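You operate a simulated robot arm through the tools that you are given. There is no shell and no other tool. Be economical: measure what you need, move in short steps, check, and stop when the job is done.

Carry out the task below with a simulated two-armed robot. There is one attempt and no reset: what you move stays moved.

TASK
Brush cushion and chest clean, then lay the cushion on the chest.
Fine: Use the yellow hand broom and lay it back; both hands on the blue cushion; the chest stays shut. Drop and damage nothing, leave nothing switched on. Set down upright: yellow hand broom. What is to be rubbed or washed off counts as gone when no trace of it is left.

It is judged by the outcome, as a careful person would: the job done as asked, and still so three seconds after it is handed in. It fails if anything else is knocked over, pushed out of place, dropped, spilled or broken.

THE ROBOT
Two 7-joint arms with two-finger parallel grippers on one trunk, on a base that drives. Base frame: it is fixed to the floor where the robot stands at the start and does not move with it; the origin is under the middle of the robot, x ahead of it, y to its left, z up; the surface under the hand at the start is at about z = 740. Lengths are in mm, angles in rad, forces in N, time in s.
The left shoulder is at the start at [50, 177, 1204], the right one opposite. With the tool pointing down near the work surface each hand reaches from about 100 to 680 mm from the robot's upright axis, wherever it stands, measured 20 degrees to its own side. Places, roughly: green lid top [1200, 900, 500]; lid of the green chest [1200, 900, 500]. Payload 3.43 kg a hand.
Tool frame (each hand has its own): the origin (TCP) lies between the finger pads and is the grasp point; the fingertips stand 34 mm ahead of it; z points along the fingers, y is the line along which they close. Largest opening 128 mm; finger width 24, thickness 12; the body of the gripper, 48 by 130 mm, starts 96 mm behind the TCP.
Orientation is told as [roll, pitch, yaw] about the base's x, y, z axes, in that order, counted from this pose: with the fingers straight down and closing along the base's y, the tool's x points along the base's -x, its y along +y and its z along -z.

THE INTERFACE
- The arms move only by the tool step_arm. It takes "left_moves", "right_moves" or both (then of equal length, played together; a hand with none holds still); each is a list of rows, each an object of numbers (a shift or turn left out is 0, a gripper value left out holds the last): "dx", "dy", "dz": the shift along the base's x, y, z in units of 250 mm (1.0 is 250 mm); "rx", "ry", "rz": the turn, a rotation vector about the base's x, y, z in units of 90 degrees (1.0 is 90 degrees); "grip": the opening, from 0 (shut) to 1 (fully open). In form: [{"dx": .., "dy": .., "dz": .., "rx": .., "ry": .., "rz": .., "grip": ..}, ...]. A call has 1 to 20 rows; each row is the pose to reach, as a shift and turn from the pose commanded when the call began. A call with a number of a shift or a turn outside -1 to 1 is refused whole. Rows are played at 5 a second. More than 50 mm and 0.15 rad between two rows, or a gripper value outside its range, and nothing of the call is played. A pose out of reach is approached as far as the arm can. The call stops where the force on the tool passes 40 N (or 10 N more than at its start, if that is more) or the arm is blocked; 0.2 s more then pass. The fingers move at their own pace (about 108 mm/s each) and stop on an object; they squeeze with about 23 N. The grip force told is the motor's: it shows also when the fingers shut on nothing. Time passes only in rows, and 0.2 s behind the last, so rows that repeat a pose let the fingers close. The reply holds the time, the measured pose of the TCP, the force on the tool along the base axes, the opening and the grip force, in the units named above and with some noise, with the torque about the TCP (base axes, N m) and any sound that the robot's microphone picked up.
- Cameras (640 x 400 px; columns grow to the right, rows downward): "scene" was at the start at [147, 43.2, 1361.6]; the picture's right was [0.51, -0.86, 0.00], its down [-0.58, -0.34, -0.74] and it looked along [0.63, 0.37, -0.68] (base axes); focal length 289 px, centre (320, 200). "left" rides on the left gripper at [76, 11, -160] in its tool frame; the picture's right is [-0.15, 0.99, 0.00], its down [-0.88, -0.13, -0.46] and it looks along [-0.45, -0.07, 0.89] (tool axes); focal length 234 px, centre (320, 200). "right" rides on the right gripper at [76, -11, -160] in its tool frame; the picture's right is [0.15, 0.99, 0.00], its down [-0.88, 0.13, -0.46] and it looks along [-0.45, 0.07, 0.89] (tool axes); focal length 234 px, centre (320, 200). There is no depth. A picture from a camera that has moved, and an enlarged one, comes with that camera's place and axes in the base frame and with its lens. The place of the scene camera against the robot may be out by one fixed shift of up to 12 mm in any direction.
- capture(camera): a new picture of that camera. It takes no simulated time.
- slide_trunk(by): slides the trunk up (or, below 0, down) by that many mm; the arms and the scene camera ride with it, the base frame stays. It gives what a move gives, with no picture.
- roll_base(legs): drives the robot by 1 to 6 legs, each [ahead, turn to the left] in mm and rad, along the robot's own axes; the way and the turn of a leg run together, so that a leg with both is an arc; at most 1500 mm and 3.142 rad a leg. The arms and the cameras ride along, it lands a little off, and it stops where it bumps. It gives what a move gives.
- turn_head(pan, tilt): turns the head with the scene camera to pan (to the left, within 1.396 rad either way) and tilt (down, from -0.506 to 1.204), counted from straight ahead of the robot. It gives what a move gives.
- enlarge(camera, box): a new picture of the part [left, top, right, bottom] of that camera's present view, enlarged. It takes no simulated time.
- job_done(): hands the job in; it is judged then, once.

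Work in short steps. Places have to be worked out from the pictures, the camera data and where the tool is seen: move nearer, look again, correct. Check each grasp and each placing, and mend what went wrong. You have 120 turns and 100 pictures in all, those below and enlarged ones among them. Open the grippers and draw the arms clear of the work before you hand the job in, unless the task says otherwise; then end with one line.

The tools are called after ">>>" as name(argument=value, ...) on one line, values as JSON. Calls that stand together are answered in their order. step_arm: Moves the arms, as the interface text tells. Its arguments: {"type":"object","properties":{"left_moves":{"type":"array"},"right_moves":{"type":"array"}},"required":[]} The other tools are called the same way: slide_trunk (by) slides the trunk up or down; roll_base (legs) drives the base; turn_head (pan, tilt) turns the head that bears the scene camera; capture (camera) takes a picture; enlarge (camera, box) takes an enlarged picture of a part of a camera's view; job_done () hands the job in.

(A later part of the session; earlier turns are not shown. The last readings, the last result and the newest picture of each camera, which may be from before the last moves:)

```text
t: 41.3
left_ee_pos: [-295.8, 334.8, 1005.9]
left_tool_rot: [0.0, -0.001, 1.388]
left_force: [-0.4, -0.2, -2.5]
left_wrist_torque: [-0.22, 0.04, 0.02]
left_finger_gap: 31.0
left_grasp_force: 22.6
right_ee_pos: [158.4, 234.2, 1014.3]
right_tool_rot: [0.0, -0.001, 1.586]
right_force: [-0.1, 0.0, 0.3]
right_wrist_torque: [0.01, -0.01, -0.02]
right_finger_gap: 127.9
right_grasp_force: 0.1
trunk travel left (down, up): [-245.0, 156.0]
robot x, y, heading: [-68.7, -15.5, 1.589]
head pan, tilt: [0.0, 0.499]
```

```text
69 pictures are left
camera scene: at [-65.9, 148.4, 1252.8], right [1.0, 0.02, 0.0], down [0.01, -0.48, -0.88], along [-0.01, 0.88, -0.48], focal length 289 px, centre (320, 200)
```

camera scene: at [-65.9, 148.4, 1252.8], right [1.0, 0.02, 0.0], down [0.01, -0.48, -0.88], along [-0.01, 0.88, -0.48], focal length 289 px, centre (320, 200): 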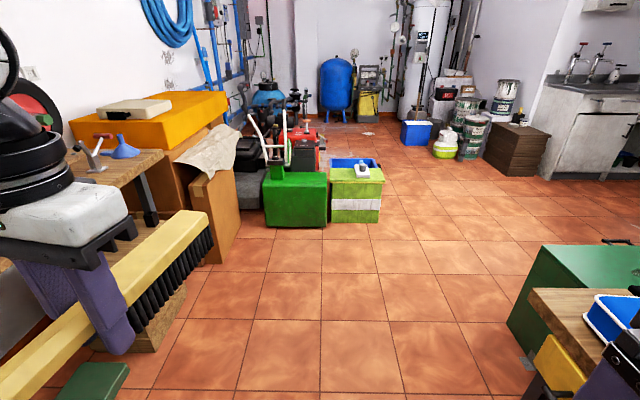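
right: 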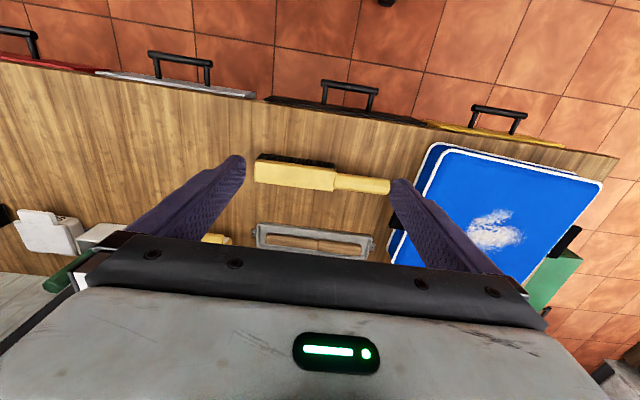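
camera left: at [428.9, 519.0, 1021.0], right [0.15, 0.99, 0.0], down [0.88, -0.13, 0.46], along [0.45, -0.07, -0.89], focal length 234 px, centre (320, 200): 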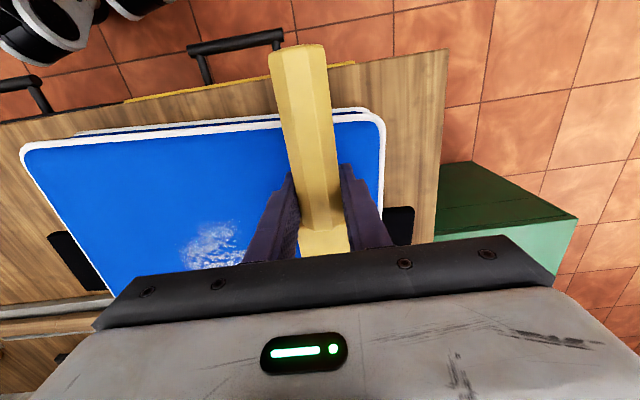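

The lane ahead is free (mower and crate begin at y≈1950+). I drive to y≈1535, turn right to heading 0 and look.

>>> roll_base(legs=[[1500, 0], [50, 0], [0, -1.589]])

>>> capture(camera="scene")

```text
t: 53.1
left_ee_pos: [221.0, 1723.8, 1007.0]
left_tool_rot: [-0.001, -0.003, -0.19]
left_force: [-0.4, 0.4, -1.3]
left_wrist_torque: [0.05, 0.2, 0.02]
left_finger_gap: 31.1
left_grasp_force: 23.1
right_ee_pos: [117.5, 1270.2, 1013.8]
right_tool_rot: [0.0, 0.001, 0.009]
right_force: [0.1, 0.5, 0.2]
right_wrist_torque: [0.0, 0.01, -0.02]
right_finger_gap: 128.2
right_grasp_force: 0.2
trunk travel left (down, up): [-245.0, 156.0]
robot x, y, heading: [-130.6, 1500.4, 0.012]
head pan, tilt: [0.0, 0.499]
```

```text
68 pictures are left
camera scene: at [37.2, 1502.2, 1252.9], right [0.01, -1.0, 0.0], down [-0.48, 0.0, -0.88], along [0.88, 0.01, -0.48], focal length 289 px, centre (320, 200)
```

scene: 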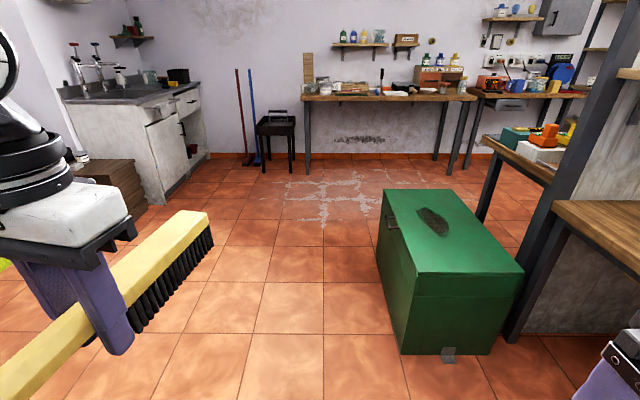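

Lid measured: x≈850–1543, y≈745–1155; handle on the +y face. I drive along at y≈1510–1570 to x≈1190 and turn to face the chest (-y).

>>> roll_base(legs=[[0, 0.04], [1320, 0], [0, -1.623]])

>>> turn_head(pan=0, tilt=0.85)

>>> capture(camera="scene")

```text
t: 64.2
left_ee_pos: [1451.5, 1210.2, 1006.4]
left_tool_rot: [-0.002, -0.001, -1.766]
left_force: [-1.4, 0.4, -2.3]
left_wrist_torque: [0.22, -0.01, -0.01]
left_finger_gap: 31.1
left_grasp_force: 23.4
right_ee_pos: [997.9, 1316.4, 1015.4]
right_tool_rot: [-0.001, 0.0, -1.567]
right_force: [-0.9, 0.0, -0.8]
right_wrist_torque: [0.0, 0.01, 0.02]
right_finger_gap: 128.1
right_grasp_force: 0.0
trunk travel left (down, up): [-245.0, 156.0]
robot x, y, heading: [1230.1, 1560.8, -1.57]
head pan, tilt: [0.0, 0.499]
```

```text
t: 65.0
left_ee_pos: [1450.5, 1211.2, 1006.1]
left_tool_rot: [-0.001, -0.002, -1.768]
left_force: [0.1, 0.9, -3.3]
left_wrist_torque: [0.2, -0.06, 0.0]
left_finger_gap: 31.2
left_grasp_force: 23.3
right_ee_pos: [998.4, 1316.8, 1015.6]
right_tool_rot: [-0.001, 0.0, -1.567]
right_force: [-1.0, -0.5, 0.3]
right_wrist_torque: [0.0, -0.02, 0.02]
right_finger_gap: 127.8
right_grasp_force: 0.1
trunk travel left (down, up): [-245.0, 156.0]
robot x, y, heading: [1232.2, 1562.5, -1.569]
head pan, tilt: [0.0, 0.85]
```

```text
67 pictures are left
camera scene: at [1234.8, 1414.4, 1223.0], right [-1.0, 0.0, 0.0], down [0.0, 0.75, -0.66], along [0.0, -0.66, -0.75], focal length 289 px, centre (320, 200)
```

scene: 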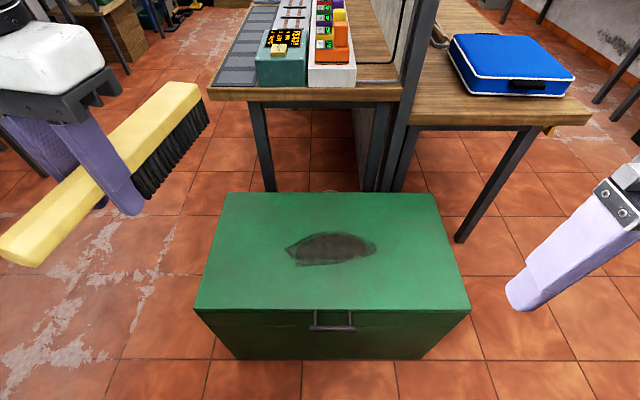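

The stain spans x 1069–1337, y 905–1027. I turn the robot 0.2 rad right so it is more to the left arm's side, move in 40 mm, and lower the trunk 150 mm.

>>> roll_base(legs=[[40, 0], [0, -0.2]])

>>> slide_trunk(by=-150)

```text
t: 66.6
left_ee_pos: [1374.9, 1134.2, 1005.7]
left_tool_rot: [0.0, -0.002, -1.969]
left_force: [0.2, 0.4, -2.7]
left_wrist_torque: [0.21, -0.12, -0.01]
left_finger_gap: 31.1
left_grasp_force: 23.1
right_ee_pos: [953.9, 1328.7, 1014.6]
right_tool_rot: [0.0, 0.001, -1.768]
right_force: [-0.1, -0.2, -0.3]
right_wrist_torque: [0.0, -0.04, -0.01]
right_finger_gap: 128.1
right_grasp_force: 0.2
trunk travel left (down, up): [-245.0, 156.0]
robot x, y, heading: [1229.7, 1521.4, -1.767]
head pan, tilt: [0.0, 0.85]
```

```text
t: 68.4
left_ee_pos: [1374.4, 1133.8, 857.8]
left_tool_rot: [0.0, -0.002, -1.97]
left_force: [0.4, -0.3, -3.1]
left_wrist_torque: [0.2, -0.09, 0.0]
left_finger_gap: 31.2
left_grasp_force: 22.7
right_ee_pos: [953.7, 1328.7, 866.3]
right_tool_rot: [0.001, 0.0, -1.771]
right_force: [-0.4, 0.5, 0.0]
right_wrist_torque: [0.05, -0.03, 0.01]
right_finger_gap: 128.1
right_grasp_force: 0.0
trunk travel left (down, up): [-95.0, 306.0]
robot x, y, heading: [1226.8, 1521.4, -1.768]
head pan, tilt: [0.0, 0.85]
```

Next I align the broom to point along -y and bring the hand to (1375, 1065), z 620, i.e. bristles ~70 mm above the lid, beside the stain.

>>> step_arm(left_moves=[{"dy": -0.05, "rz": 0.08, "dz": -0.08}, {"dy": -0.1, "rz": 0.16, "dz": -0.2}, {"dy": -0.2, "rz": 0.22, "dz": -0.35}, {"dy": -0.275, "rz": 0.254, "dz": -0.5}, {"dy": -0.275, "rz": 0.254, "dz": -0.65}, {"dy": -0.275, "rz": 0.254, "dz": -0.8}, {"dy": -0.275, "rz": 0.254, "dz": -0.95}, {"dy": -0.275, "rz": 0.254, "dz": -0.95}])

>>> capture(camera="scene")

>>> capture(camera="left")

```text
t: 70.2
left_ee_pos: [1374.7, 1064.1, 620.6]
left_tool_rot: [-0.002, -0.002, -1.571]
left_force: [0.4, 0.4, -2.7]
left_wrist_torque: [0.2, 0.02, 0.01]
left_finger_gap: 31.2
left_grasp_force: 22.6
right_ee_pos: [954.2, 1329.1, 865.1]
right_tool_rot: [0.0, 0.0, -1.769]
right_force: [-0.1, 0.2, 0.6]
right_wrist_torque: [-0.02, 0.01, 0.0]
right_finger_gap: 128.1
right_grasp_force: 0.0
trunk travel left (down, up): [-95.0, 306.0]
robot x, y, heading: [1229.1, 1520.6, -1.772]
head pan, tilt: [0.0, 0.85]
```

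```text
66 pictures are left
camera scene: at [1205.1, 1377.6, 1072.9], right [-0.98, 0.2, 0.0], down [0.15, 0.74, -0.66], along [-0.13, -0.65, -0.75], focal length 289 px, centre (320, 200)
```

scene: 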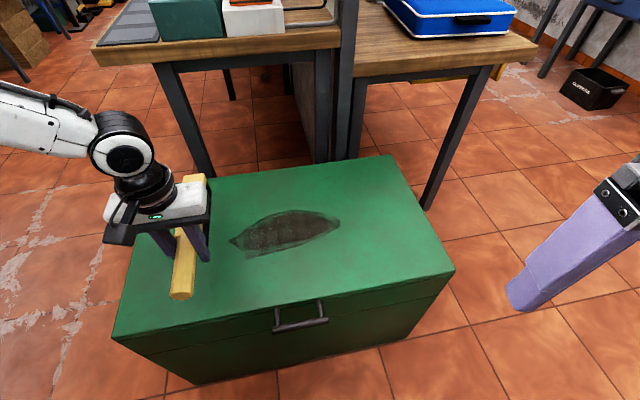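

```text
65 pictures are left
camera left: at [1385.9, 1139.8, 780.1], right [0.99, -0.15, 0.0], down [-0.13, -0.88, 0.46], along [-0.07, -0.45, -0.89], focal length 234 px, centre (320, 200)
```

left: 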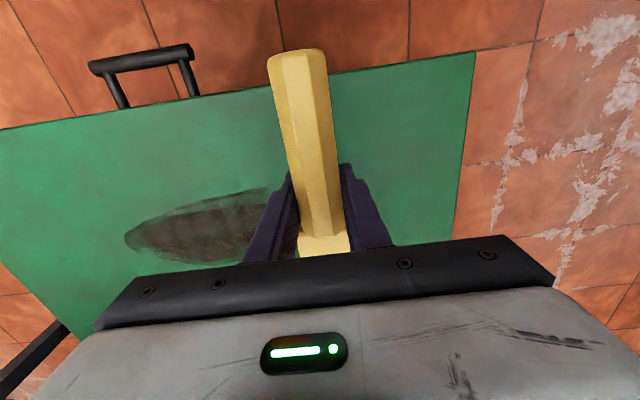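

Alignment is good (block covers y 888–1043). I lower toward contact.

>>> step_arm(left_moves=[{"dz": -0.1}, {"dz": -0.18}, {"dz": -0.24}, {"dz": -0.26}])

```text
t: 71.2
left_ee_pos: [1377.3, 1065.6, 556.2]
left_tool_rot: [-0.001, -0.002, -1.571]
left_force: [-0.7, 1.1, -3.3]
left_wrist_torque: [0.2, -0.01, -0.05]
left_finger_gap: 31.0
left_grasp_force: 22.9
left hand out of reach, approached as far as the arm can: row 4
right_ee_pos: [954.0, 1327.7, 864.6]
right_tool_rot: [0.001, 0.0, -1.771]
right_force: [0.2, -0.6, 0.0]
right_wrist_torque: [0.0, -0.03, 0.01]
right_finger_gap: 127.9
right_grasp_force: 0.1
trunk travel left (down, up): [-95.0, 306.0]
robot x, y, heading: [1227.0, 1521.1, -1.773]
head pan, tilt: [0.0, 0.85]
```

At the low reach limit; I raise the hand 85 mm and slide the trunk down 80 mm.

>>> step_arm(left_moves=[{"dz": 0.12}, {"dz": 0.24}, {"dz": 0.36}])

>>> slide_trunk(by=-85)

>>> step_arm(left_moves=[{"dz": -0.02}, {"dz": -0.03}, {"dz": -0.04}])

```text
t: 72.0
left_ee_pos: [1377.2, 1067.0, 648.5]
left_tool_rot: [0.0, 0.0, -1.57]
left_force: [-0.1, -0.2, -2.4]
left_wrist_torque: [0.27, 0.02, 0.0]
left_finger_gap: 31.3
left_grasp_force: 22.9
right_ee_pos: [952.9, 1329.8, 864.9]
right_tool_rot: [0.0, 0.001, -1.77]
right_force: [-0.4, -0.5, -0.1]
right_wrist_torque: [0.04, 0.01, -0.02]
right_finger_gap: 128.0
right_grasp_force: 0.0
trunk travel left (down, up): [-95.0, 306.0]
robot x, y, heading: [1229.1, 1524.2, -1.772]
head pan, tilt: [0.0, 0.85]
```

```text
t: 73.2
left_ee_pos: [1376.6, 1067.2, 564.4]
left_tool_rot: [-0.001, -0.002, -1.572]
left_force: [-0.2, 0.6, -3.3]
left_wrist_torque: [0.21, 0.01, 0.0]
left_finger_gap: 31.1
left_grasp_force: 22.7
right_ee_pos: [954.1, 1328.7, 780.0]
right_tool_rot: [-0.002, 0.0, -1.769]
right_force: [-0.3, 0.7, -0.5]
right_wrist_torque: [0.02, 0.03, 0.02]
right_finger_gap: 127.8
right_grasp_force: 0.1
trunk travel left (down, up): [-10.0, 391.0]
robot x, y, heading: [1231.9, 1517.0, -1.766]
head pan, tilt: [0.0, 0.85]
```

```text
t: 74.0
left_ee_pos: [1378.5, 1066.1, 554.9]
left_tool_rot: [-0.001, -0.002, -1.57]
left_force: [-0.2, -0.5, -3.0]
left_wrist_torque: [0.22, -0.02, -0.04]
left_finger_gap: 31.3
left_grasp_force: 23.1
right_ee_pos: [953.6, 1328.2, 780.5]
right_tool_rot: [0.001, 0.001, -1.769]
right_force: [0.0, 0.8, -0.6]
right_wrist_torque: [-0.03, 0.03, -0.01]
right_finger_gap: 127.9
right_grasp_force: 0.0
trunk travel left (down, up): [-10.0, 391.0]
robot x, y, heading: [1228.1, 1518.7, -1.773]
head pan, tilt: [0.0, 0.85]
```

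Still no contact at z 555; I lower in small steps.

>>> step_arm(left_moves=[{"dz": -0.008}, {"dz": -0.016}, {"dz": -0.024}])

```text
t: 74.8
left_ee_pos: [1377.0, 1066.4, 548.8]
left_tool_rot: [0.0, -0.002, -1.57]
left_force: [-0.6, -0.4, -3.2]
left_wrist_torque: [0.18, 0.02, -0.03]
left_finger_gap: 31.1
left_grasp_force: 23.2
right_ee_pos: [953.9, 1329.0, 779.9]
right_tool_rot: [0.001, 0.0, -1.769]
right_force: [0.0, -0.2, -0.2]
right_wrist_torque: [0.03, -0.01, 0.01]
right_finger_gap: 128.1
right_grasp_force: 0.0
trunk travel left (down, up): [-10.0, 391.0]
robot x, y, heading: [1229.5, 1518.8, -1.77]
head pan, tilt: [0.0, 0.85]
```

>>> step_arm(left_moves=[{"dz": -0.012}, {"dz": -0.024}, {"dz": -0.024}])

>>> enlarge(camera="scene", box=[90, 120, 310, 310])

```text
t: 75.6
left_ee_pos: [1377.4, 1064.9, 540.8]
left_tool_rot: [0.002, -0.002, -1.571]
left_force: [-0.2, -0.2, -2.6]
left_wrist_torque: [0.23, -0.01, 0.04]
left_finger_gap: 31.2
left_grasp_force: 23.4
right_ee_pos: [953.4, 1329.1, 780.0]
right_tool_rot: [0.001, -0.001, -1.769]
right_force: [0.2, -1.2, 0.1]
right_wrist_torque: [-0.01, 0.02, -0.01]
right_finger_gap: 128.0
right_grasp_force: 0.0
trunk travel left (down, up): [-10.0, 391.0]
robot x, y, heading: [1226.5, 1521.4, -1.769]
head pan, tilt: [0.0, 0.85]
```

```text
2.11 times, centred on (200, 215) of scene
camera zoom: at [1205.0, 1377.7, 987.9], right [-0.98, 0.2, 0.0], down [0.15, 0.74, -0.66], along [-0.13, -0.65, -0.75], focal length 608 px, centre (573, 168)
```

zoom: 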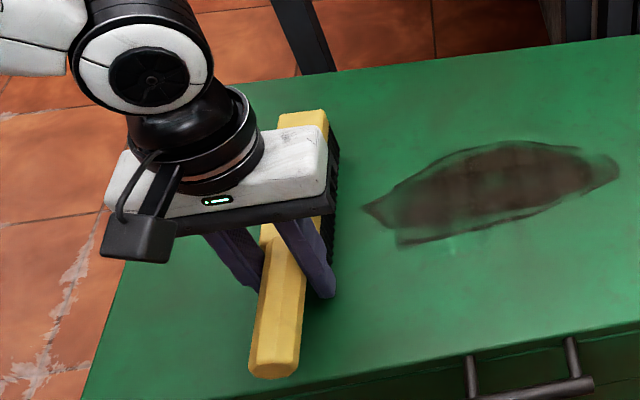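

>>> step_arm(left_moves=[{"dz": -0.012}, {"dz": -0.02}, {"dz": -0.02}])

>>> capture(camera="left")

```text
t: 76.4
left_ee_pos: [1375.7, 1066.1, 537.8]
left_tool_rot: [0.001, -0.004, -1.572]
left_force: [4.1, 4.5, 15.1]
left_wrist_torque: [0.03, -0.04, 0.07]
left_finger_gap: 31.2
left_grasp_force: 23.3
right_ee_pos: [953.8, 1329.7, 780.8]
right_tool_rot: [0.002, -0.001, -1.769]
right_force: [0.4, 0.4, -0.6]
right_wrist_torque: [0.01, 0.02, 0.01]
right_finger_gap: 127.8
right_grasp_force: 0.0
trunk travel left (down, up): [-10.0, 391.0]
robot x, y, heading: [1229.8, 1521.5, -1.765]
head pan, tilt: [0.0, 0.85]
```

```text
63 pictures are left
camera left: at [1387.7, 1142.2, 698.2], right [0.99, -0.15, 0.0], down [-0.13, -0.88, 0.46], along [-0.07, -0.45, -0.89], focal length 234 px, centre (320, 200)
```

left: 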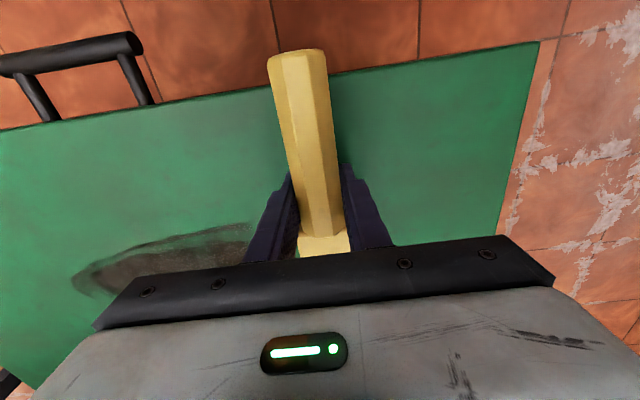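

Contact at z≈538 with ~18 N (lid ≈487). I sweep toward -x over the stain.

>>> step_arm(left_moves=[{"dx": -0.08}, {"dx": -0.16}, {"dx": -0.24}, {"dx": -0.32}, {"dx": -0.4}, {"dx": -0.48}, {"dx": -0.56}, {"dx": -0.64}, {"dx": -0.72}, {"dx": -0.8}, {"dx": -0.88}, {"dx": -0.96}])

>>> step_arm(left_moves=[{"dx": -0.08}, {"dx": -0.16}, {"dx": -0.24}, {"dx": -0.32}, {"dx": -0.4}])

>>> capture(camera="scene")

```text
t: 79.0
left_ee_pos: [1286.2, 1093.3, 584.7]
left_tool_rot: [-0.001, -0.002, -1.571]
left_force: [0.1, -0.1, -2.6]
left_wrist_torque: [0.21, 0.03, -0.05]
left_finger_gap: 31.4
left_grasp_force: 23.2
left hand out of reach, approached as far as the arm can: row 4, 5, 6, 7, 8, 9, 10, 11, 12
right_ee_pos: [953.9, 1328.4, 779.7]
right_tool_rot: [-0.001, 0.001, -1.77]
right_force: [0.9, 0.4, -0.3]
right_wrist_torque: [0.01, 0.04, 0.03]
right_finger_gap: 127.9
right_grasp_force: 0.0
trunk travel left (down, up): [-10.0, 391.0]
robot x, y, heading: [1227.8, 1520.4, -1.769]
head pan, tilt: [0.0, 0.85]
```

```text
t: 80.2
left_ee_pos: [1273.2, 1100.6, 614.3]
left_tool_rot: [-0.001, -0.002, -1.57]
left_force: [0.0, 1.2, -3.8]
left_wrist_torque: [0.23, 0.02, 0.0]
left_finger_gap: 31.2
left_grasp_force: 22.5
left hand out of reach, approached as far as the arm can: row 1, 2, 3, 4, 5
right_ee_pos: [954.0, 1329.1, 779.5]
right_tool_rot: [0.0, 0.0, -1.77]
right_force: [0.0, -0.1, 0.0]
right_wrist_torque: [-0.03, -0.01, 0.02]
right_finger_gap: 128.0
right_grasp_force: 0.0
trunk travel left (down, up): [-10.0, 391.0]
robot x, y, heading: [1230.5, 1523.0, -1.773]
head pan, tilt: [0.0, 0.85]
```

```text
62 pictures are left
camera scene: at [1205.0, 1377.7, 987.9], right [-0.98, 0.2, 0.0], down [0.15, 0.74, -0.66], along [-0.13, -0.65, -0.75], focal length 289 px, centre (320, 200)
```

scene: 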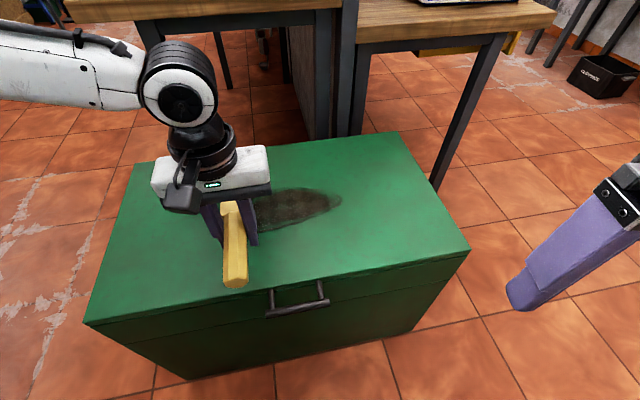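

The left arm cannot cross inward at this low height. I'll re-station at about x=880 so the stain is on the arm's own side: raise the broom, turn to heading 0, back up 350 mm, turn back.

>>> step_arm(left_moves=[{"dz": 0.15}, {"dz": 0.3}, {"dz": 0.45}, {"dz": 0.6}])

>>> roll_base(legs=[[0, 1.77], [-350, 0], [0, -1.77]])

>>> capture(camera="scene")

```text
t: 81.2
left_ee_pos: [1279.3, 1099.6, 765.1]
left_tool_rot: [-0.001, -0.001, -1.572]
left_force: [0.0, 0.1, -2.7]
left_wrist_torque: [0.22, 0.03, 0.0]
left_finger_gap: 31.4
left_grasp_force: 23.1
right_ee_pos: [952.9, 1329.8, 780.4]
right_tool_rot: [0.0, -0.001, -1.771]
right_force: [-0.4, 0.4, 0.3]
right_wrist_torque: [0.0, 0.01, -0.03]
right_finger_gap: 128.0
right_grasp_force: 0.0
trunk travel left (down, up): [-10.0, 391.0]
robot x, y, heading: [1229.4, 1520.7, -1.77]
head pan, tilt: [0.0, 0.85]
```

```text
t: 92.0
left_ee_pos: [916.5, 1103.5, 763.9]
left_tool_rot: [0.0, -0.002, -1.598]
left_force: [0.0, -0.9, -2.5]
left_wrist_torque: [0.24, -0.02, -0.02]
left_finger_gap: 31.1
left_grasp_force: 22.9
right_ee_pos: [597.7, 1342.9, 779.5]
right_tool_rot: [-0.001, -0.001, -1.798]
right_force: [0.2, -1.1, 0.1]
right_wrist_torque: [-0.02, -0.01, -0.02]
right_finger_gap: 127.9
right_grasp_force: 0.1
trunk travel left (down, up): [-10.0, 391.0]
robot x, y, heading: [878.8, 1528.9, -1.8]
head pan, tilt: [0.0, 0.85]
```

```text
61 pictures are left
camera scene: at [850.3, 1383.9, 987.9], right [-0.97, 0.23, 0.0], down [0.17, 0.73, -0.66], along [-0.15, -0.64, -0.75], focal length 289 px, centre (320, 200)
```

scene: 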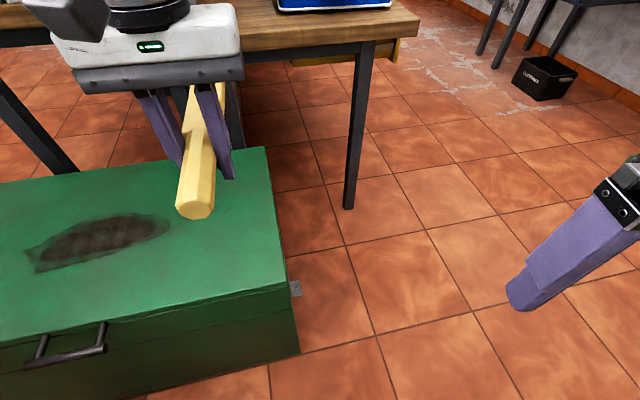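

Now the stain is on the left arm's side. I move the hand to (1030, 1066), z 565, near the stain's -x end.

>>> step_arm(left_moves=[{"dx": 0.12, "dy": -0.04, "rz": 0.017}, {"dx": 0.24, "dy": -0.08, "rz": 0.017, "dz": -0.1}, {"dx": 0.36, "dy": -0.12, "rz": 0.017, "dz": -0.2}, {"dx": 0.456, "dy": -0.15, "rz": 0.017, "dz": -0.32}, {"dx": 0.456, "dy": -0.15, "rz": 0.017, "dz": -0.5}, {"dx": 0.456, "dy": -0.15, "rz": 0.017, "dz": -0.65}, {"dx": 0.456, "dy": -0.15, "rz": 0.017, "dz": -0.8}, {"dx": 0.456, "dy": -0.15, "rz": 0.017, "dz": -0.8}])

>>> capture(camera="left")

```text
t: 93.8
left_ee_pos: [1032.8, 1068.0, 560.7]
left_tool_rot: [-0.003, -0.001, -1.571]
left_force: [-0.4, 0.1, -2.6]
left_wrist_torque: [0.22, -0.04, -0.03]
left_finger_gap: 31.0
left_grasp_force: 22.8
right_ee_pos: [597.6, 1341.8, 780.2]
right_tool_rot: [-0.002, 0.001, -1.799]
right_force: [-0.3, -0.1, -0.1]
right_wrist_torque: [-0.03, 0.0, 0.0]
right_finger_gap: 128.1
right_grasp_force: 0.0
trunk travel left (down, up): [-10.0, 391.0]
robot x, y, heading: [879.3, 1530.2, -1.801]
head pan, tilt: [0.0, 0.85]
```

```text
60 pictures are left
camera left: at [1044.6, 1143.6, 722.1], right [0.99, -0.15, 0.0], down [-0.13, -0.88, 0.46], along [-0.07, -0.45, -0.89], focal length 234 px, centre (320, 200)
```

left: 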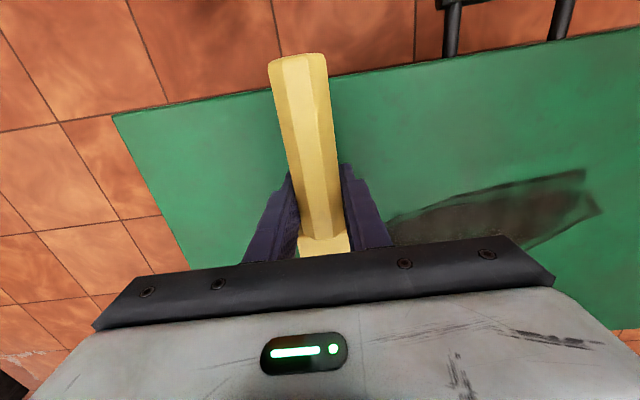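

The stain begins near x≈1085. I lower to contact at z≈537.

>>> step_arm(left_moves=[{"dz": -0.05}, {"dz": -0.075}, {"dz": -0.09}, {"dz": -0.1}])

```text
t: 94.8
left_ee_pos: [1030.0, 1065.0, 539.2]
left_tool_rot: [-0.001, -0.002, -1.572]
left_force: [0.4, 0.9, -3.2]
left_wrist_torque: [0.2, 0.02, 0.0]
left_finger_gap: 31.1
left_grasp_force: 23.0
right_ee_pos: [597.6, 1342.8, 781.2]
right_tool_rot: [0.0, 0.0, -1.798]
right_force: [0.2, -0.8, -0.1]
right_wrist_torque: [0.03, -0.03, 0.0]
right_finger_gap: 128.0
right_grasp_force: 0.1
trunk travel left (down, up): [-10.0, 391.0]
robot x, y, heading: [878.0, 1530.8, -1.798]
head pan, tilt: [0.0, 0.85]
```

>>> step_arm(left_moves=[{"dz": -0.008}, {"dz": -0.016}, {"dz": -0.02}])

```text
t: 95.6
left_ee_pos: [1031.3, 1067.1, 536.5]
left_tool_rot: [0.0, -0.007, -1.573]
left_force: [1.9, 2.4, 21.5]
left_wrist_torque: [-0.19, 0.02, 0.06]
left_finger_gap: 31.1
left_grasp_force: 22.7
right_ee_pos: [597.8, 1342.9, 781.1]
right_tool_rot: [0.0, -0.002, -1.798]
right_force: [0.2, 0.4, 0.2]
right_wrist_torque: [0.01, 0.0, 0.0]
right_finger_gap: 127.8
right_grasp_force: 0.1
trunk travel left (down, up): [-10.0, 391.0]
robot x, y, heading: [878.3, 1528.8, -1.804]
head pan, tilt: [0.0, 0.85]
```

Contact, ~24 N. I ease 1 mm and sweep toward +x over the stain as far as it stays reachable, and back.

>>> step_arm(left_moves=[{"dz": 0.004, "dx": 0.08}, {"dz": 0.004, "dx": 0.16}, {"dz": 0.004, "dx": 0.24}, {"dz": 0.004, "dx": 0.32}, {"dz": 0.004, "dx": 0.4}, {"dz": 0.004, "dx": 0.48}, {"dz": 0.004, "dx": 0.56}, {"dz": 0.004, "dx": 0.64}, {"dz": 0.004, "dx": 0.72}, {"dz": 0.004, "dx": 0.8}, {"dz": 0.004, "dx": 0.88}])

>>> enlarge(camera="scene", box=[0, 100, 320, 300])

```text
t: 98.0
left_ee_pos: [1252.1, 1067.6, 537.9]
left_tool_rot: [0.0, 0.001, -1.574]
left_force: [-2.1, 0.4, 4.8]
left_wrist_torque: [0.1, -0.03, -0.03]
left_finger_gap: 30.9
left_grasp_force: 23.3
right_ee_pos: [597.6, 1342.4, 780.7]
right_tool_rot: [0.001, -0.001, -1.8]
right_force: [-0.5, -0.8, -1.1]
right_wrist_torque: [0.01, -0.01, -0.03]
right_finger_gap: 128.2
right_grasp_force: 0.2
trunk travel left (down, up): [-10.0, 391.0]
robot x, y, heading: [875.8, 1528.9, -1.796]
head pan, tilt: [0.0, 0.85]
```

```text
2.00 times, centred on (160, 200) of scene
camera zoom: at [850.1, 1384.2, 987.9], right [-0.97, 0.23, 0.0], down [0.17, 0.73, -0.66], along [-0.15, -0.64, -0.75], focal length 577 px, centre (640, 200)
```

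zoom: 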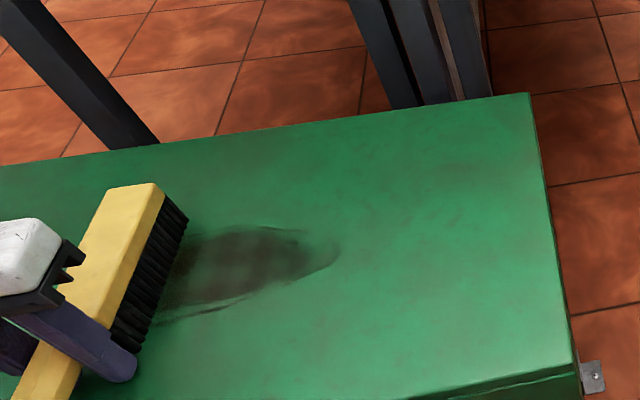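

Fading. I continue to the far end, slightly firmer.

>>> step_arm(left_moves=[{"dz": -0.004, "dx": 0.08}, {"dz": -0.008, "dx": 0.16}, {"dz": -0.008, "dx": 0.24}, {"dz": -0.008, "dx": 0.32}, {"dz": -0.008, "dx": 0.4}, {"dz": -0.008, "dx": 0.46}, {"dz": -0.008, "dx": 0.38}, {"dz": -0.008, "dx": 0.3}, {"dz": -0.008, "dx": 0.22}, {"dz": -0.008, "dx": 0.14}, {"dz": -0.008, "dx": 0.06}, {"dz": -0.008, "dx": -0.02}, {"dz": -0.008, "dx": -0.1}, {"dz": -0.008, "dx": -0.18}, {"dz": -0.008, "dx": -0.26}, {"dz": -0.008, "dx": -0.34}, {"dz": -0.008, "dx": -0.42}, {"dz": -0.008, "dx": -0.5}, {"dz": -0.008, "dx": -0.58}, {"dz": -0.008, "dx": -0.66}])

>>> enlarge(camera="scene", box=[0, 100, 320, 300])

```text
t: 102.2
left_ee_pos: [1084.2, 1066.0, 533.8]
left_tool_rot: [-0.003, -0.005, -1.573]
left_force: [5.4, -0.4, 19.7]
left_wrist_torque: [-0.31, 0.06, 0.1]
left_finger_gap: 31.0
left_grasp_force: 22.6
right_ee_pos: [597.2, 1343.6, 780.8]
right_tool_rot: [0.001, -0.001, -1.799]
right_force: [0.8, 0.5, 0.0]
right_wrist_torque: [-0.01, -0.04, 0.02]
right_finger_gap: 127.9
right_grasp_force: 0.0
trunk travel left (down, up): [-10.0, 391.0]
robot x, y, heading: [878.8, 1529.2, -1.792]
head pan, tilt: [0.0, 0.85]
```

```text
2.00 times, centred on (160, 200) of scene
camera zoom: at [850.1, 1385.1, 988.3], right [-0.97, 0.23, 0.0], down [0.17, 0.73, -0.66], along [-0.15, -0.64, -0.75], focal length 577 px, centre (640, 200)
```

zoom: 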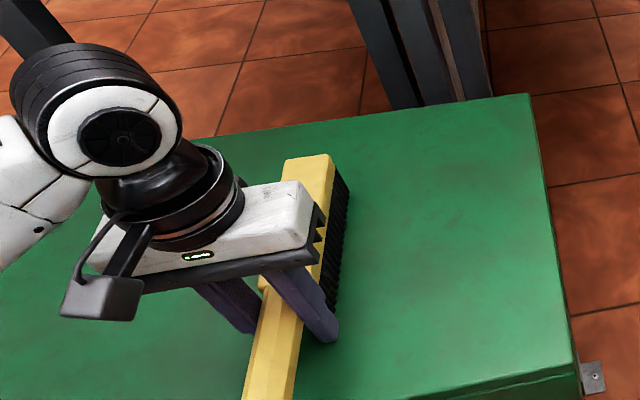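

Reach was fine throughout. I do another round: to x≈1035, then to the far end.

>>> step_arm(left_moves=[{"dx": -0.1}, {"dx": -0.2}, {"dx": -0.1}, {"dx": 0.0}, {"dx": 0.08}, {"dx": 0.16}, {"dx": 0.24}, {"dx": 0.32}, {"dx": 0.4}, {"dx": 0.48}, {"dx": 0.56}, {"dx": 0.64}, {"dx": 0.72}, {"dx": 0.8}, {"dx": 0.88}, {"dx": 0.96}, {"dx": 1.0}])

>>> enlarge(camera="scene", box=[0, 100, 320, 300])

```text
t: 105.8
left_ee_pos: [1336.2, 1067.4, 531.7]
left_tool_rot: [0.001, -0.001, -1.572]
left_force: [-1.5, 0.1, 1.3]
left_wrist_torque: [0.12, -0.07, -0.05]
left_finger_gap: 31.0
left_grasp_force: 23.2
right_ee_pos: [598.5, 1341.6, 780.5]
right_tool_rot: [-0.001, 0.0, -1.798]
right_force: [-0.9, 0.9, 0.5]
right_wrist_torque: [0.03, -0.01, 0.05]
right_finger_gap: 127.9
right_grasp_force: 0.0
trunk travel left (down, up): [-10.0, 391.0]
robot x, y, heading: [875.6, 1528.5, -1.798]
head pan, tilt: [0.0, 0.85]
```

```text
2.00 times, centred on (160, 200) of scene
camera zoom: at [850.2, 1384.1, 987.9], right [-0.97, 0.23, 0.0], down [0.17, 0.73, -0.66], along [-0.15, -0.64, -0.75], focal length 577 px, centre (640, 200)
```

zoom: 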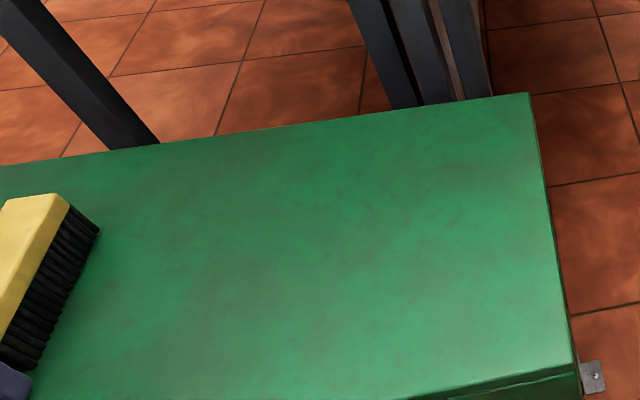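

The stain looks gone; I make one more pass on the far end for safety, then lift and inspect.

>>> step_arm(left_moves=[{"dx": 0.08, "dz": -0.006}, {"dx": 0.14, "dz": -0.008}, {"dx": 0.06, "dz": -0.008}, {"dx": -0.02, "dz": -0.008}, {"dx": -0.1, "dz": -0.008}, {"dx": -0.18, "dz": -0.008}, {"dx": -0.26, "dz": -0.006}, {"dx": -0.34, "dz": -0.004}, {"dx": -0.42}, {"dx": -0.5}, {"dx": -0.58}, {"dx": -0.66}, {"dx": -0.74}, {"dx": -0.82}, {"dx": -0.9}, {"dx": -0.98}, {"dx": -0.98, "dz": 0.15}, {"dx": -0.98, "dz": 0.3}, {"dx": -0.98, "dz": 0.45}, {"dx": -0.98, "dz": 0.6}])

>>> enlarge(camera="scene", box=[0, 100, 320, 300])

>>> capture(camera="left")

```text
t: 110.0
left_ee_pos: [1089.4, 1066.6, 684.1]
left_tool_rot: [0.0, 0.002, -1.573]
left_force: [0.5, 0.5, -3.4]
left_wrist_torque: [0.25, 0.02, -0.02]
left_finger_gap: 30.8
left_grasp_force: 23.0
right_ee_pos: [598.3, 1342.9, 780.1]
right_tool_rot: [-0.001, 0.001, -1.799]
right_force: [0.2, 0.0, 0.8]
right_wrist_torque: [-0.02, 0.0, 0.01]
right_finger_gap: 128.0
right_grasp_force: 0.2
trunk travel left (down, up): [-10.0, 391.0]
robot x, y, heading: [875.0, 1526.1, -1.791]
head pan, tilt: [0.0, 0.85]
```

```text
2.00 times, centred on (160, 200) of scene
camera zoom: at [850.4, 1383.8, 987.8], right [-0.97, 0.23, 0.0], down [0.17, 0.73, -0.66], along [-0.15, -0.64, -0.75], focal length 577 px, centre (640, 200)
```

zoom: 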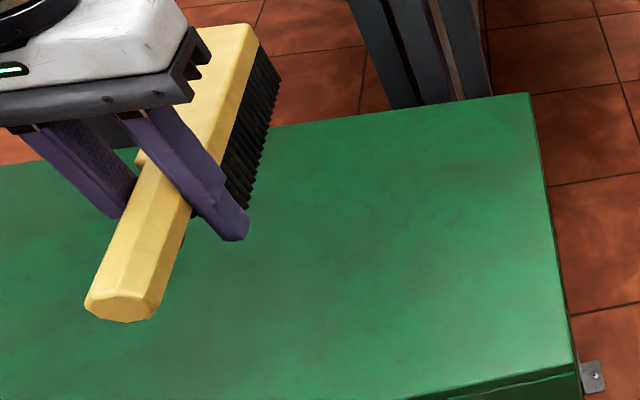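

```text
55 pictures are left
camera left: at [1101.4, 1141.8, 845.5], right [0.99, -0.15, 0.0], down [-0.13, -0.88, 0.45], along [-0.07, -0.45, -0.89], focal length 234 px, centre (320, 200)
```

left: 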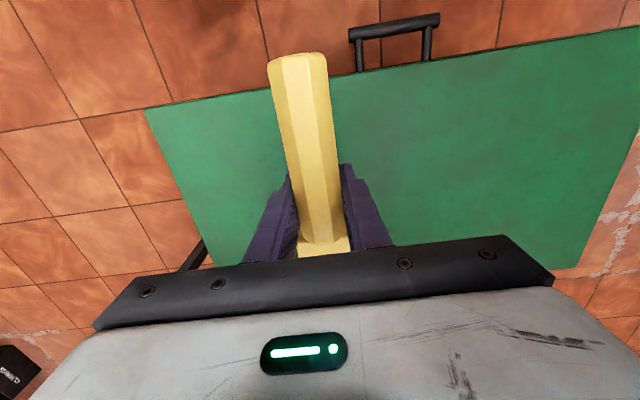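

Both surfaces are clean. I raise the hand and trunk (back to the level used for grasping), then retrace the route in reverse.

>>> step_arm(left_moves=[{"dz": 0.15}, {"dz": 0.3}, {"dz": 0.4}])

>>> slide_trunk(by=235)

>>> roll_base(legs=[[0, 1.79], [-905, 0], [0, 1.571]])

```text
t: 110.8
left_ee_pos: [1088.9, 1068.7, 782.9]
left_tool_rot: [-0.001, -0.001, -1.574]
left_force: [-0.5, 0.8, -2.6]
left_wrist_torque: [0.25, 0.03, -0.03]
left_finger_gap: 31.2
left_grasp_force: 22.8
right_ee_pos: [597.0, 1341.0, 780.2]
right_tool_rot: [0.0, 0.001, -1.798]
right_force: [-0.5, -0.2, 0.6]
right_wrist_torque: [-0.03, -0.01, -0.01]
right_finger_gap: 128.0
right_grasp_force: 0.1
trunk travel left (down, up): [-10.0, 391.0]
robot x, y, heading: [877.6, 1527.3, -1.798]
head pan, tilt: [0.0, 0.85]
```

```text
t: 113.2
left_ee_pos: [1089.2, 1068.4, 1018.7]
left_tool_rot: [0.0, 0.002, -1.573]
left_force: [1.2, 0.5, -2.8]
left_wrist_torque: [0.2, 0.02, 0.0]
left_finger_gap: 31.0
left_grasp_force: 23.2
right_ee_pos: [597.8, 1343.0, 1016.0]
right_tool_rot: [-0.001, 0.0, -1.799]
right_force: [0.0, 0.2, 1.0]
right_wrist_torque: [0.0, -0.01, -0.01]
right_finger_gap: 128.0
right_grasp_force: 0.0
trunk travel left (down, up): [-245.0, 156.0]
robot x, y, heading: [881.1, 1527.9, -1.799]
head pan, tilt: [0.0, 0.85]
```

```text
t: 126.0
left_ee_pos: [-296.0, 2012.1, 1018.5]
left_tool_rot: [0.0, -0.002, 1.72]
left_force: [0.8, 0.0, -2.3]
left_wrist_torque: [-0.21, -0.01, -0.03]
left_finger_gap: 31.1
left_grasp_force: 22.9
right_ee_pos: [231.3, 1815.3, 1014.5]
right_tool_rot: [-0.001, 0.0, 1.493]
right_force: [-0.2, 0.2, 0.4]
right_wrist_torque: [-0.05, -0.06, -0.02]
right_finger_gap: 128.0
right_grasp_force: 0.2
trunk travel left (down, up): [-245.0, 156.0]
robot x, y, heading: [-20.2, 1590.5, 1.498]
head pan, tilt: [0.0, 0.85]
```

I correct the heading and reverse to the start point, then turn right to heading about -0.457.

>>> roll_base(legs=[[0, 0.085], [-1500, 0], [-90, 0]])

```text
t: 134.8
left_ee_pos: [-320.0, 346.1, 1018.2]
left_tool_rot: [0.001, -0.003, 1.799]
left_force: [-0.4, -0.2, -2.9]
left_wrist_torque: [-0.15, -0.08, 0.01]
left_finger_gap: 30.8
left_grasp_force: 23.2
right_ee_pos: [220.7, 192.7, 1015.5]
right_tool_rot: [-0.002, 0.0, 1.573]
right_force: [0.2, 0.0, -0.3]
right_wrist_torque: [0.01, -0.03, 0.01]
right_finger_gap: 128.0
right_grasp_force: 0.0
trunk travel left (down, up): [-245.0, 156.0]
robot x, y, heading: [-7.2, -52.0, 1.575]
head pan, tilt: [0.0, 0.85]
```

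>>> roll_base(legs=[[50, 0], [0, -2.032]])

>>> turn_head(pan=0.5, tilt=0.85)

>>> capture(camera="scene")

```text
t: 140.8
left_ee_pos: [491.5, 68.7, 1018.8]
left_tool_rot: [-0.001, 0.0, -0.29]
left_force: [-1.1, 0.7, -1.7]
left_wrist_torque: [0.07, 0.24, -0.05]
left_finger_gap: 31.1
left_grasp_force: 23.3
right_ee_pos: [90.0, -326.1, 1013.6]
right_tool_rot: [-0.001, 0.0, -0.515]
right_force: [-0.2, 0.2, -0.5]
right_wrist_torque: [-0.01, 0.0, 0.0]
right_finger_gap: 128.0
right_grasp_force: 0.0
trunk travel left (down, up): [-245.0, 156.0]
robot x, y, heading: [-10.0, -0.9, -0.512]
head pan, tilt: [0.0, 0.85]
```

```text
t: 141.7
left_ee_pos: [491.5, 67.6, 1018.6]
left_tool_rot: [0.001, 0.0, -0.29]
left_force: [-0.5, 0.2, -1.5]
left_wrist_torque: [0.09, 0.24, 0.04]
left_finger_gap: 30.9
left_grasp_force: 23.4
right_ee_pos: [88.4, -325.5, 1015.6]
right_tool_rot: [0.0, 0.0, -0.513]
right_force: [0.7, -0.5, -0.4]
right_wrist_torque: [-0.03, -0.01, -0.02]
right_finger_gap: 127.9
right_grasp_force: 0.1
trunk travel left (down, up): [-245.0, 156.0]
robot x, y, heading: [-7.8, -9.1, -0.512]
head pan, tilt: [0.499, 0.85]
```

```text
54 pictures are left
camera scene: at [135.5, -38.2, 1222.9], right [-0.02, -1.0, 0.0], down [-0.75, 0.01, -0.66], along [0.66, -0.01, -0.75], focal length 289 px, centre (320, 200)
```

scene: 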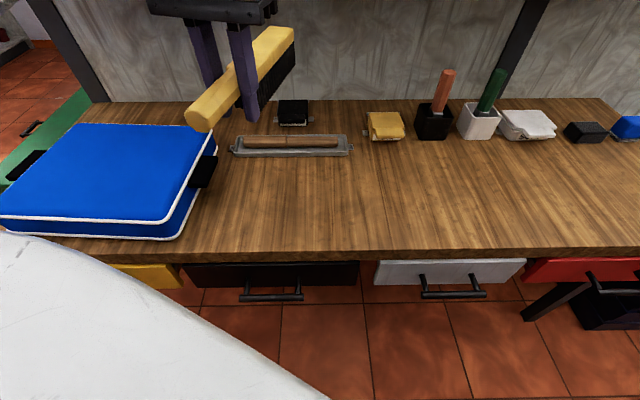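

Free spot confirmed. I rotate the broom back to yaw -π/2 above its original place, at z≈900.

>>> step_arm(left_moves=[{"rz": -0.09}, {"rz": -0.18}, {"rz": -0.27}, {"rz": -0.36}, {"rz": -0.45}, {"rz": -0.54, "dx": 0.04}, {"rz": -0.63, "dx": 0.08}, {"rz": -0.72, "dx": 0.13, "dy": -0.02}, {"rz": -0.8, "dx": 0.19, "dy": -0.04}, {"rz": -0.8155, "dx": 0.19, "dy": -0.04, "dz": -0.1}, {"rz": -0.8155, "dx": 0.19, "dy": -0.04, "dz": -0.25}, {"rz": -0.8155, "dx": 0.19, "dy": -0.04, "dz": -0.4}, {"rz": -0.8155, "dx": 0.19, "dy": -0.04, "dz": -0.475}, {"rz": -0.8155, "dx": 0.19, "dy": -0.04, "dz": -0.475}])

>>> capture(camera="left")

```text
t: 144.7
left_ee_pos: [539.7, 58.5, 899.1]
left_tool_rot: [-0.001, -0.001, -1.571]
left_force: [-0.3, 0.5, -2.1]
left_wrist_torque: [0.25, 0.01, -0.01]
left_finger_gap: 31.1
left_grasp_force: 23.7
right_ee_pos: [89.1, -324.6, 1015.1]
right_tool_rot: [0.001, 0.0, -0.515]
right_force: [-0.1, 0.1, 0.3]
right_wrist_torque: [0.01, 0.01, 0.0]
right_finger_gap: 128.2
right_grasp_force: 0.0
trunk travel left (down, up): [-245.0, 156.0]
robot x, y, heading: [-11.1, -1.6, -0.51]
head pan, tilt: [0.499, 0.85]
```

```text
53 pictures are left
camera left: at [551.4, 133.9, 1058.5], right [0.99, -0.15, 0.0], down [-0.13, -0.88, 0.46], along [-0.07, -0.45, -0.89], focal length 234 px, centre (320, 200)
```

left: 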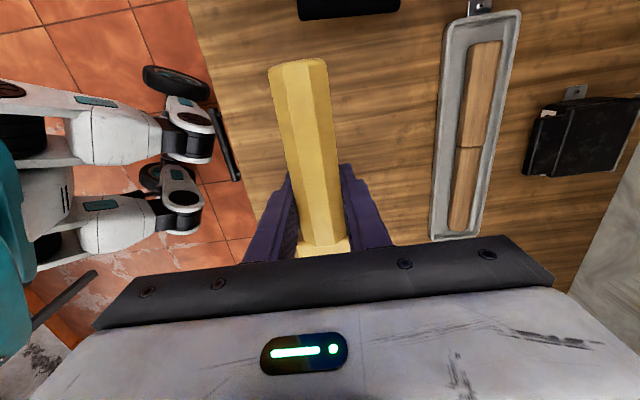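

Clear below. I lower to z≈796 and then feel for contact.

>>> step_arm(left_moves=[{"dz": -0.12}, {"dz": -0.24}, {"dz": -0.34}, {"dz": -0.4}, {"dz": -0.412}])

>>> step_arm(left_moves=[{"dz": -0.006}, {"dz": -0.012}, {"dz": -0.016}])

```text
t: 145.9
left_ee_pos: [537.0, 58.1, 795.5]
left_tool_rot: [0.0, -0.001, -1.57]
left_force: [-0.4, -0.3, -3.3]
left_wrist_torque: [0.22, -0.02, 0.04]
left_finger_gap: 30.9
left_grasp_force: 23.3
right_ee_pos: [88.8, -325.6, 1015.8]
right_tool_rot: [0.0, 0.002, -0.515]
right_force: [0.0, -0.1, -0.1]
right_wrist_torque: [-0.01, 0.0, 0.0]
right_finger_gap: 128.1
right_grasp_force: 0.1
trunk travel left (down, up): [-245.0, 156.0]
robot x, y, heading: [-5.5, 2.4, -0.517]
head pan, tilt: [0.499, 0.85]
```

```text
t: 146.7
left_ee_pos: [538.5, 57.4, 792.3]
left_tool_rot: [-0.001, -0.002, -1.569]
left_force: [0.2, -0.4, -3.2]
left_wrist_torque: [0.25, -0.02, -0.01]
left_finger_gap: 31.3
left_grasp_force: 23.0
right_ee_pos: [89.2, -324.4, 1015.2]
right_tool_rot: [0.0, -0.001, -0.515]
right_force: [0.3, 0.8, -0.4]
right_wrist_torque: [0.0, 0.04, 0.0]
right_finger_gap: 128.1
right_grasp_force: 0.1
trunk travel left (down, up): [-245.0, 156.0]
robot x, y, heading: [-10.5, -3.5, -0.51]
head pan, tilt: [0.499, 0.85]
```

>>> step_arm(left_moves=[{"dz": -0.006}, {"dz": -0.01}, {"dz": -0.01}])

```text
t: 147.5
left_ee_pos: [537.4, 58.5, 790.2]
left_tool_rot: [0.001, 0.0, -1.572]
left_force: [0.3, 0.0, -1.6]
left_wrist_torque: [0.23, 0.02, 0.01]
left_finger_gap: 31.1
left_grasp_force: 22.9
right_ee_pos: [89.3, -324.4, 1014.6]
right_tool_rot: [-0.001, -0.001, -0.515]
right_force: [-0.1, 0.5, 0.1]
right_wrist_torque: [0.0, 0.03, 0.03]
right_finger_gap: 128.1
right_grasp_force: 0.1
trunk travel left (down, up): [-245.0, 156.0]
robot x, y, heading: [-6.6, -7.0, -0.514]
head pan, tilt: [0.499, 0.85]
```

>>> step_arm(left_moves=[{"dz": -0.006}, {"dz": -0.012}, {"dz": -0.012}])

>>> enlarge(camera="scene", box=[220, 100, 400, 220])

```text
t: 148.3
left_ee_pos: [538.1, 57.8, 787.2]
left_tool_rot: [-0.001, -0.001, -1.569]
left_force: [0.2, 0.7, -3.1]
left_wrist_torque: [0.23, 0.02, 0.01]
left_finger_gap: 30.9
left_grasp_force: 23.4
right_ee_pos: [89.6, -326.1, 1015.4]
right_tool_rot: [-0.001, -0.001, -0.515]
right_force: [-0.6, -0.6, 0.2]
right_wrist_torque: [-0.02, -0.03, -0.02]
right_finger_gap: 128.0
right_grasp_force: 0.0
trunk travel left (down, up): [-245.0, 156.0]
robot x, y, heading: [-8.3, -2.4, -0.515]
head pan, tilt: [0.499, 0.85]
```

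```text
3.33 times, centred on (310, 160) of scene
camera zoom: at [135.4, -38.1, 1222.9], right [-0.02, -1.0, 0.0], down [-0.75, 0.01, -0.66], along [0.66, -0.01, -0.75], focal length 962 px, centre (353, 333)
```

zoom: 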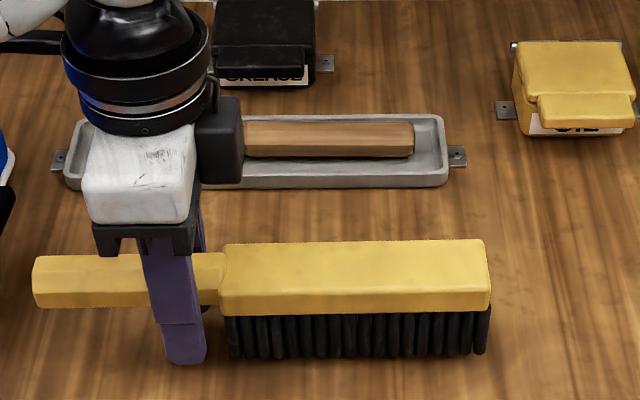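

The broom has slid a few mm up in the grip from pressing; I keep lowering slowly.

>>> step_arm(left_moves=[{"dz": -0.006}, {"dz": -0.012}, {"dz": -0.012}])

>>> step_arm(left_moves=[{"dz": -0.006}, {"dz": -0.006}])

```text
t: 149.1
left_ee_pos: [538.0, 57.8, 783.9]
left_tool_rot: [-0.001, -0.001, -1.572]
left_force: [0.1, 0.3, -1.4]
left_wrist_torque: [0.19, 0.0, 0.01]
left_finger_gap: 31.2
left_grasp_force: 22.9
right_ee_pos: [89.1, -324.1, 1015.6]
right_tool_rot: [-0.001, 0.002, -0.515]
right_force: [-0.8, -0.4, -0.6]
right_wrist_torque: [0.01, 0.0, -0.02]
right_finger_gap: 127.9
right_grasp_force: 0.1
trunk travel left (down, up): [-245.0, 156.0]
robot x, y, heading: [-4.5, -2.7, -0.511]
head pan, tilt: [0.499, 0.85]
```

```text
t: 149.7
left_ee_pos: [538.0, 59.2, 782.6]
left_tool_rot: [-0.001, -0.001, -1.57]
left_force: [-0.2, 0.2, -3.2]
left_wrist_torque: [0.22, 0.0, -0.01]
left_finger_gap: 31.0
left_grasp_force: 22.8
right_ee_pos: [87.9, -325.1, 1016.6]
right_tool_rot: [0.0, 0.0, -0.517]
right_force: [-1.2, -0.1, 0.0]
right_wrist_torque: [0.0, -0.02, 0.04]
right_finger_gap: 128.2
right_grasp_force: 0.1
trunk travel left (down, up): [-245.0, 156.0]
robot x, y, heading: [-10.7, -3.4, -0.514]
head pan, tilt: [0.499, 0.85]
```

>>> step_arm(left_moves=[{"dz": -0.006}, {"dz": -0.006}])

>>> step_arm(left_moves=[{"dz": -0.006}, {"dz": -0.006}])

>>> enlarge(camera="scene", box=[220, 100, 400, 220])

```text
t: 150.3
left_ee_pos: [540.0, 59.1, 782.5]
left_tool_rot: [0.0, -0.002, -1.57]
left_force: [0.1, -0.9, -2.4]
left_wrist_torque: [0.28, 0.03, 0.0]
left_finger_gap: 30.7
left_grasp_force: 22.6
right_ee_pos: [88.4, -323.9, 1015.4]
right_tool_rot: [0.0, 0.0, -0.516]
right_force: [-0.1, 0.4, -1.0]
right_wrist_torque: [0.01, 0.02, -0.04]
right_finger_gap: 128.0
right_grasp_force: 0.1
trunk travel left (down, up): [-245.0, 156.0]
robot x, y, heading: [-11.8, -3.2, -0.513]
head pan, tilt: [0.499, 0.85]
```

```text
t: 150.9
left_ee_pos: [539.2, 57.2, 780.5]
left_tool_rot: [0.0, -0.002, -1.572]
left_force: [0.2, 0.1, -3.0]
left_wrist_torque: [0.21, -0.01, 0.02]
left_finger_gap: 31.1
left_grasp_force: 23.4
right_ee_pos: [89.9, -324.8, 1015.1]
right_tool_rot: [0.0, 0.0, -0.515]
right_force: [0.8, 0.1, -0.3]
right_wrist_torque: [-0.02, -0.01, 0.02]
right_finger_gap: 127.8
right_grasp_force: 0.0
trunk travel left (down, up): [-245.0, 156.0]
robot x, y, heading: [-10.9, -3.0, -0.516]
head pan, tilt: [0.499, 0.85]
```

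```text
3.33 times, centred on (310, 160) of scene
camera zoom: at [135.4, -38.1, 1222.9], right [-0.02, -1.0, 0.0], down [-0.75, 0.01, -0.66], along [0.66, -0.01, -0.75], focal length 962 px, centre (353, 333)
```

zoom: 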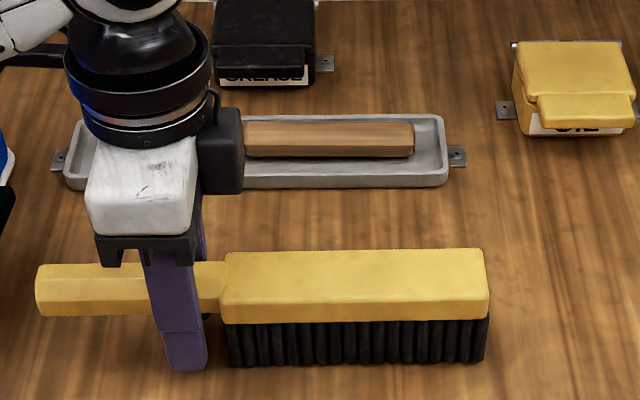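

>>> step_arm(left_moves=[{"dz": -0.006}, {"dz": -0.008}])

>>> step_arm(left_moves=[{"dz": -0.006}, {"dz": -0.008}])

```text
t: 151.5
left_ee_pos: [539.4, 56.2, 777.4]
left_tool_rot: [-0.001, 0.0, -1.57]
left_force: [0.1, -0.5, -2.3]
left_wrist_torque: [0.2, -0.02, 0.0]
left_finger_gap: 31.2
left_grasp_force: 23.2
right_ee_pos: [90.0, -324.8, 1016.6]
right_tool_rot: [0.0, 0.0, -0.515]
right_force: [-0.5, 0.5, 0.5]
right_wrist_torque: [0.02, -0.03, 0.01]
right_finger_gap: 127.9
right_grasp_force: 0.0
trunk travel left (down, up): [-245.0, 156.0]
robot x, y, heading: [-14.3, -4.4, -0.516]
head pan, tilt: [0.499, 0.85]
```

```text
t: 152.1
left_ee_pos: [537.0, 58.2, 776.8]
left_tool_rot: [-0.003, -0.001, -1.572]
left_force: [-0.4, 0.9, -2.6]
left_wrist_torque: [0.27, -0.02, -0.01]
left_finger_gap: 30.8
left_grasp_force: 23.3
right_ee_pos: [88.6, -324.7, 1014.9]
right_tool_rot: [0.001, 0.0, -0.515]
right_force: [-0.9, -0.5, -0.3]
right_wrist_torque: [-0.01, -0.01, 0.02]
right_finger_gap: 127.8
right_grasp_force: 0.1
trunk travel left (down, up): [-245.0, 156.0]
robot x, y, heading: [-9.2, -3.0, -0.512]
head pan, tilt: [0.499, 0.85]
```

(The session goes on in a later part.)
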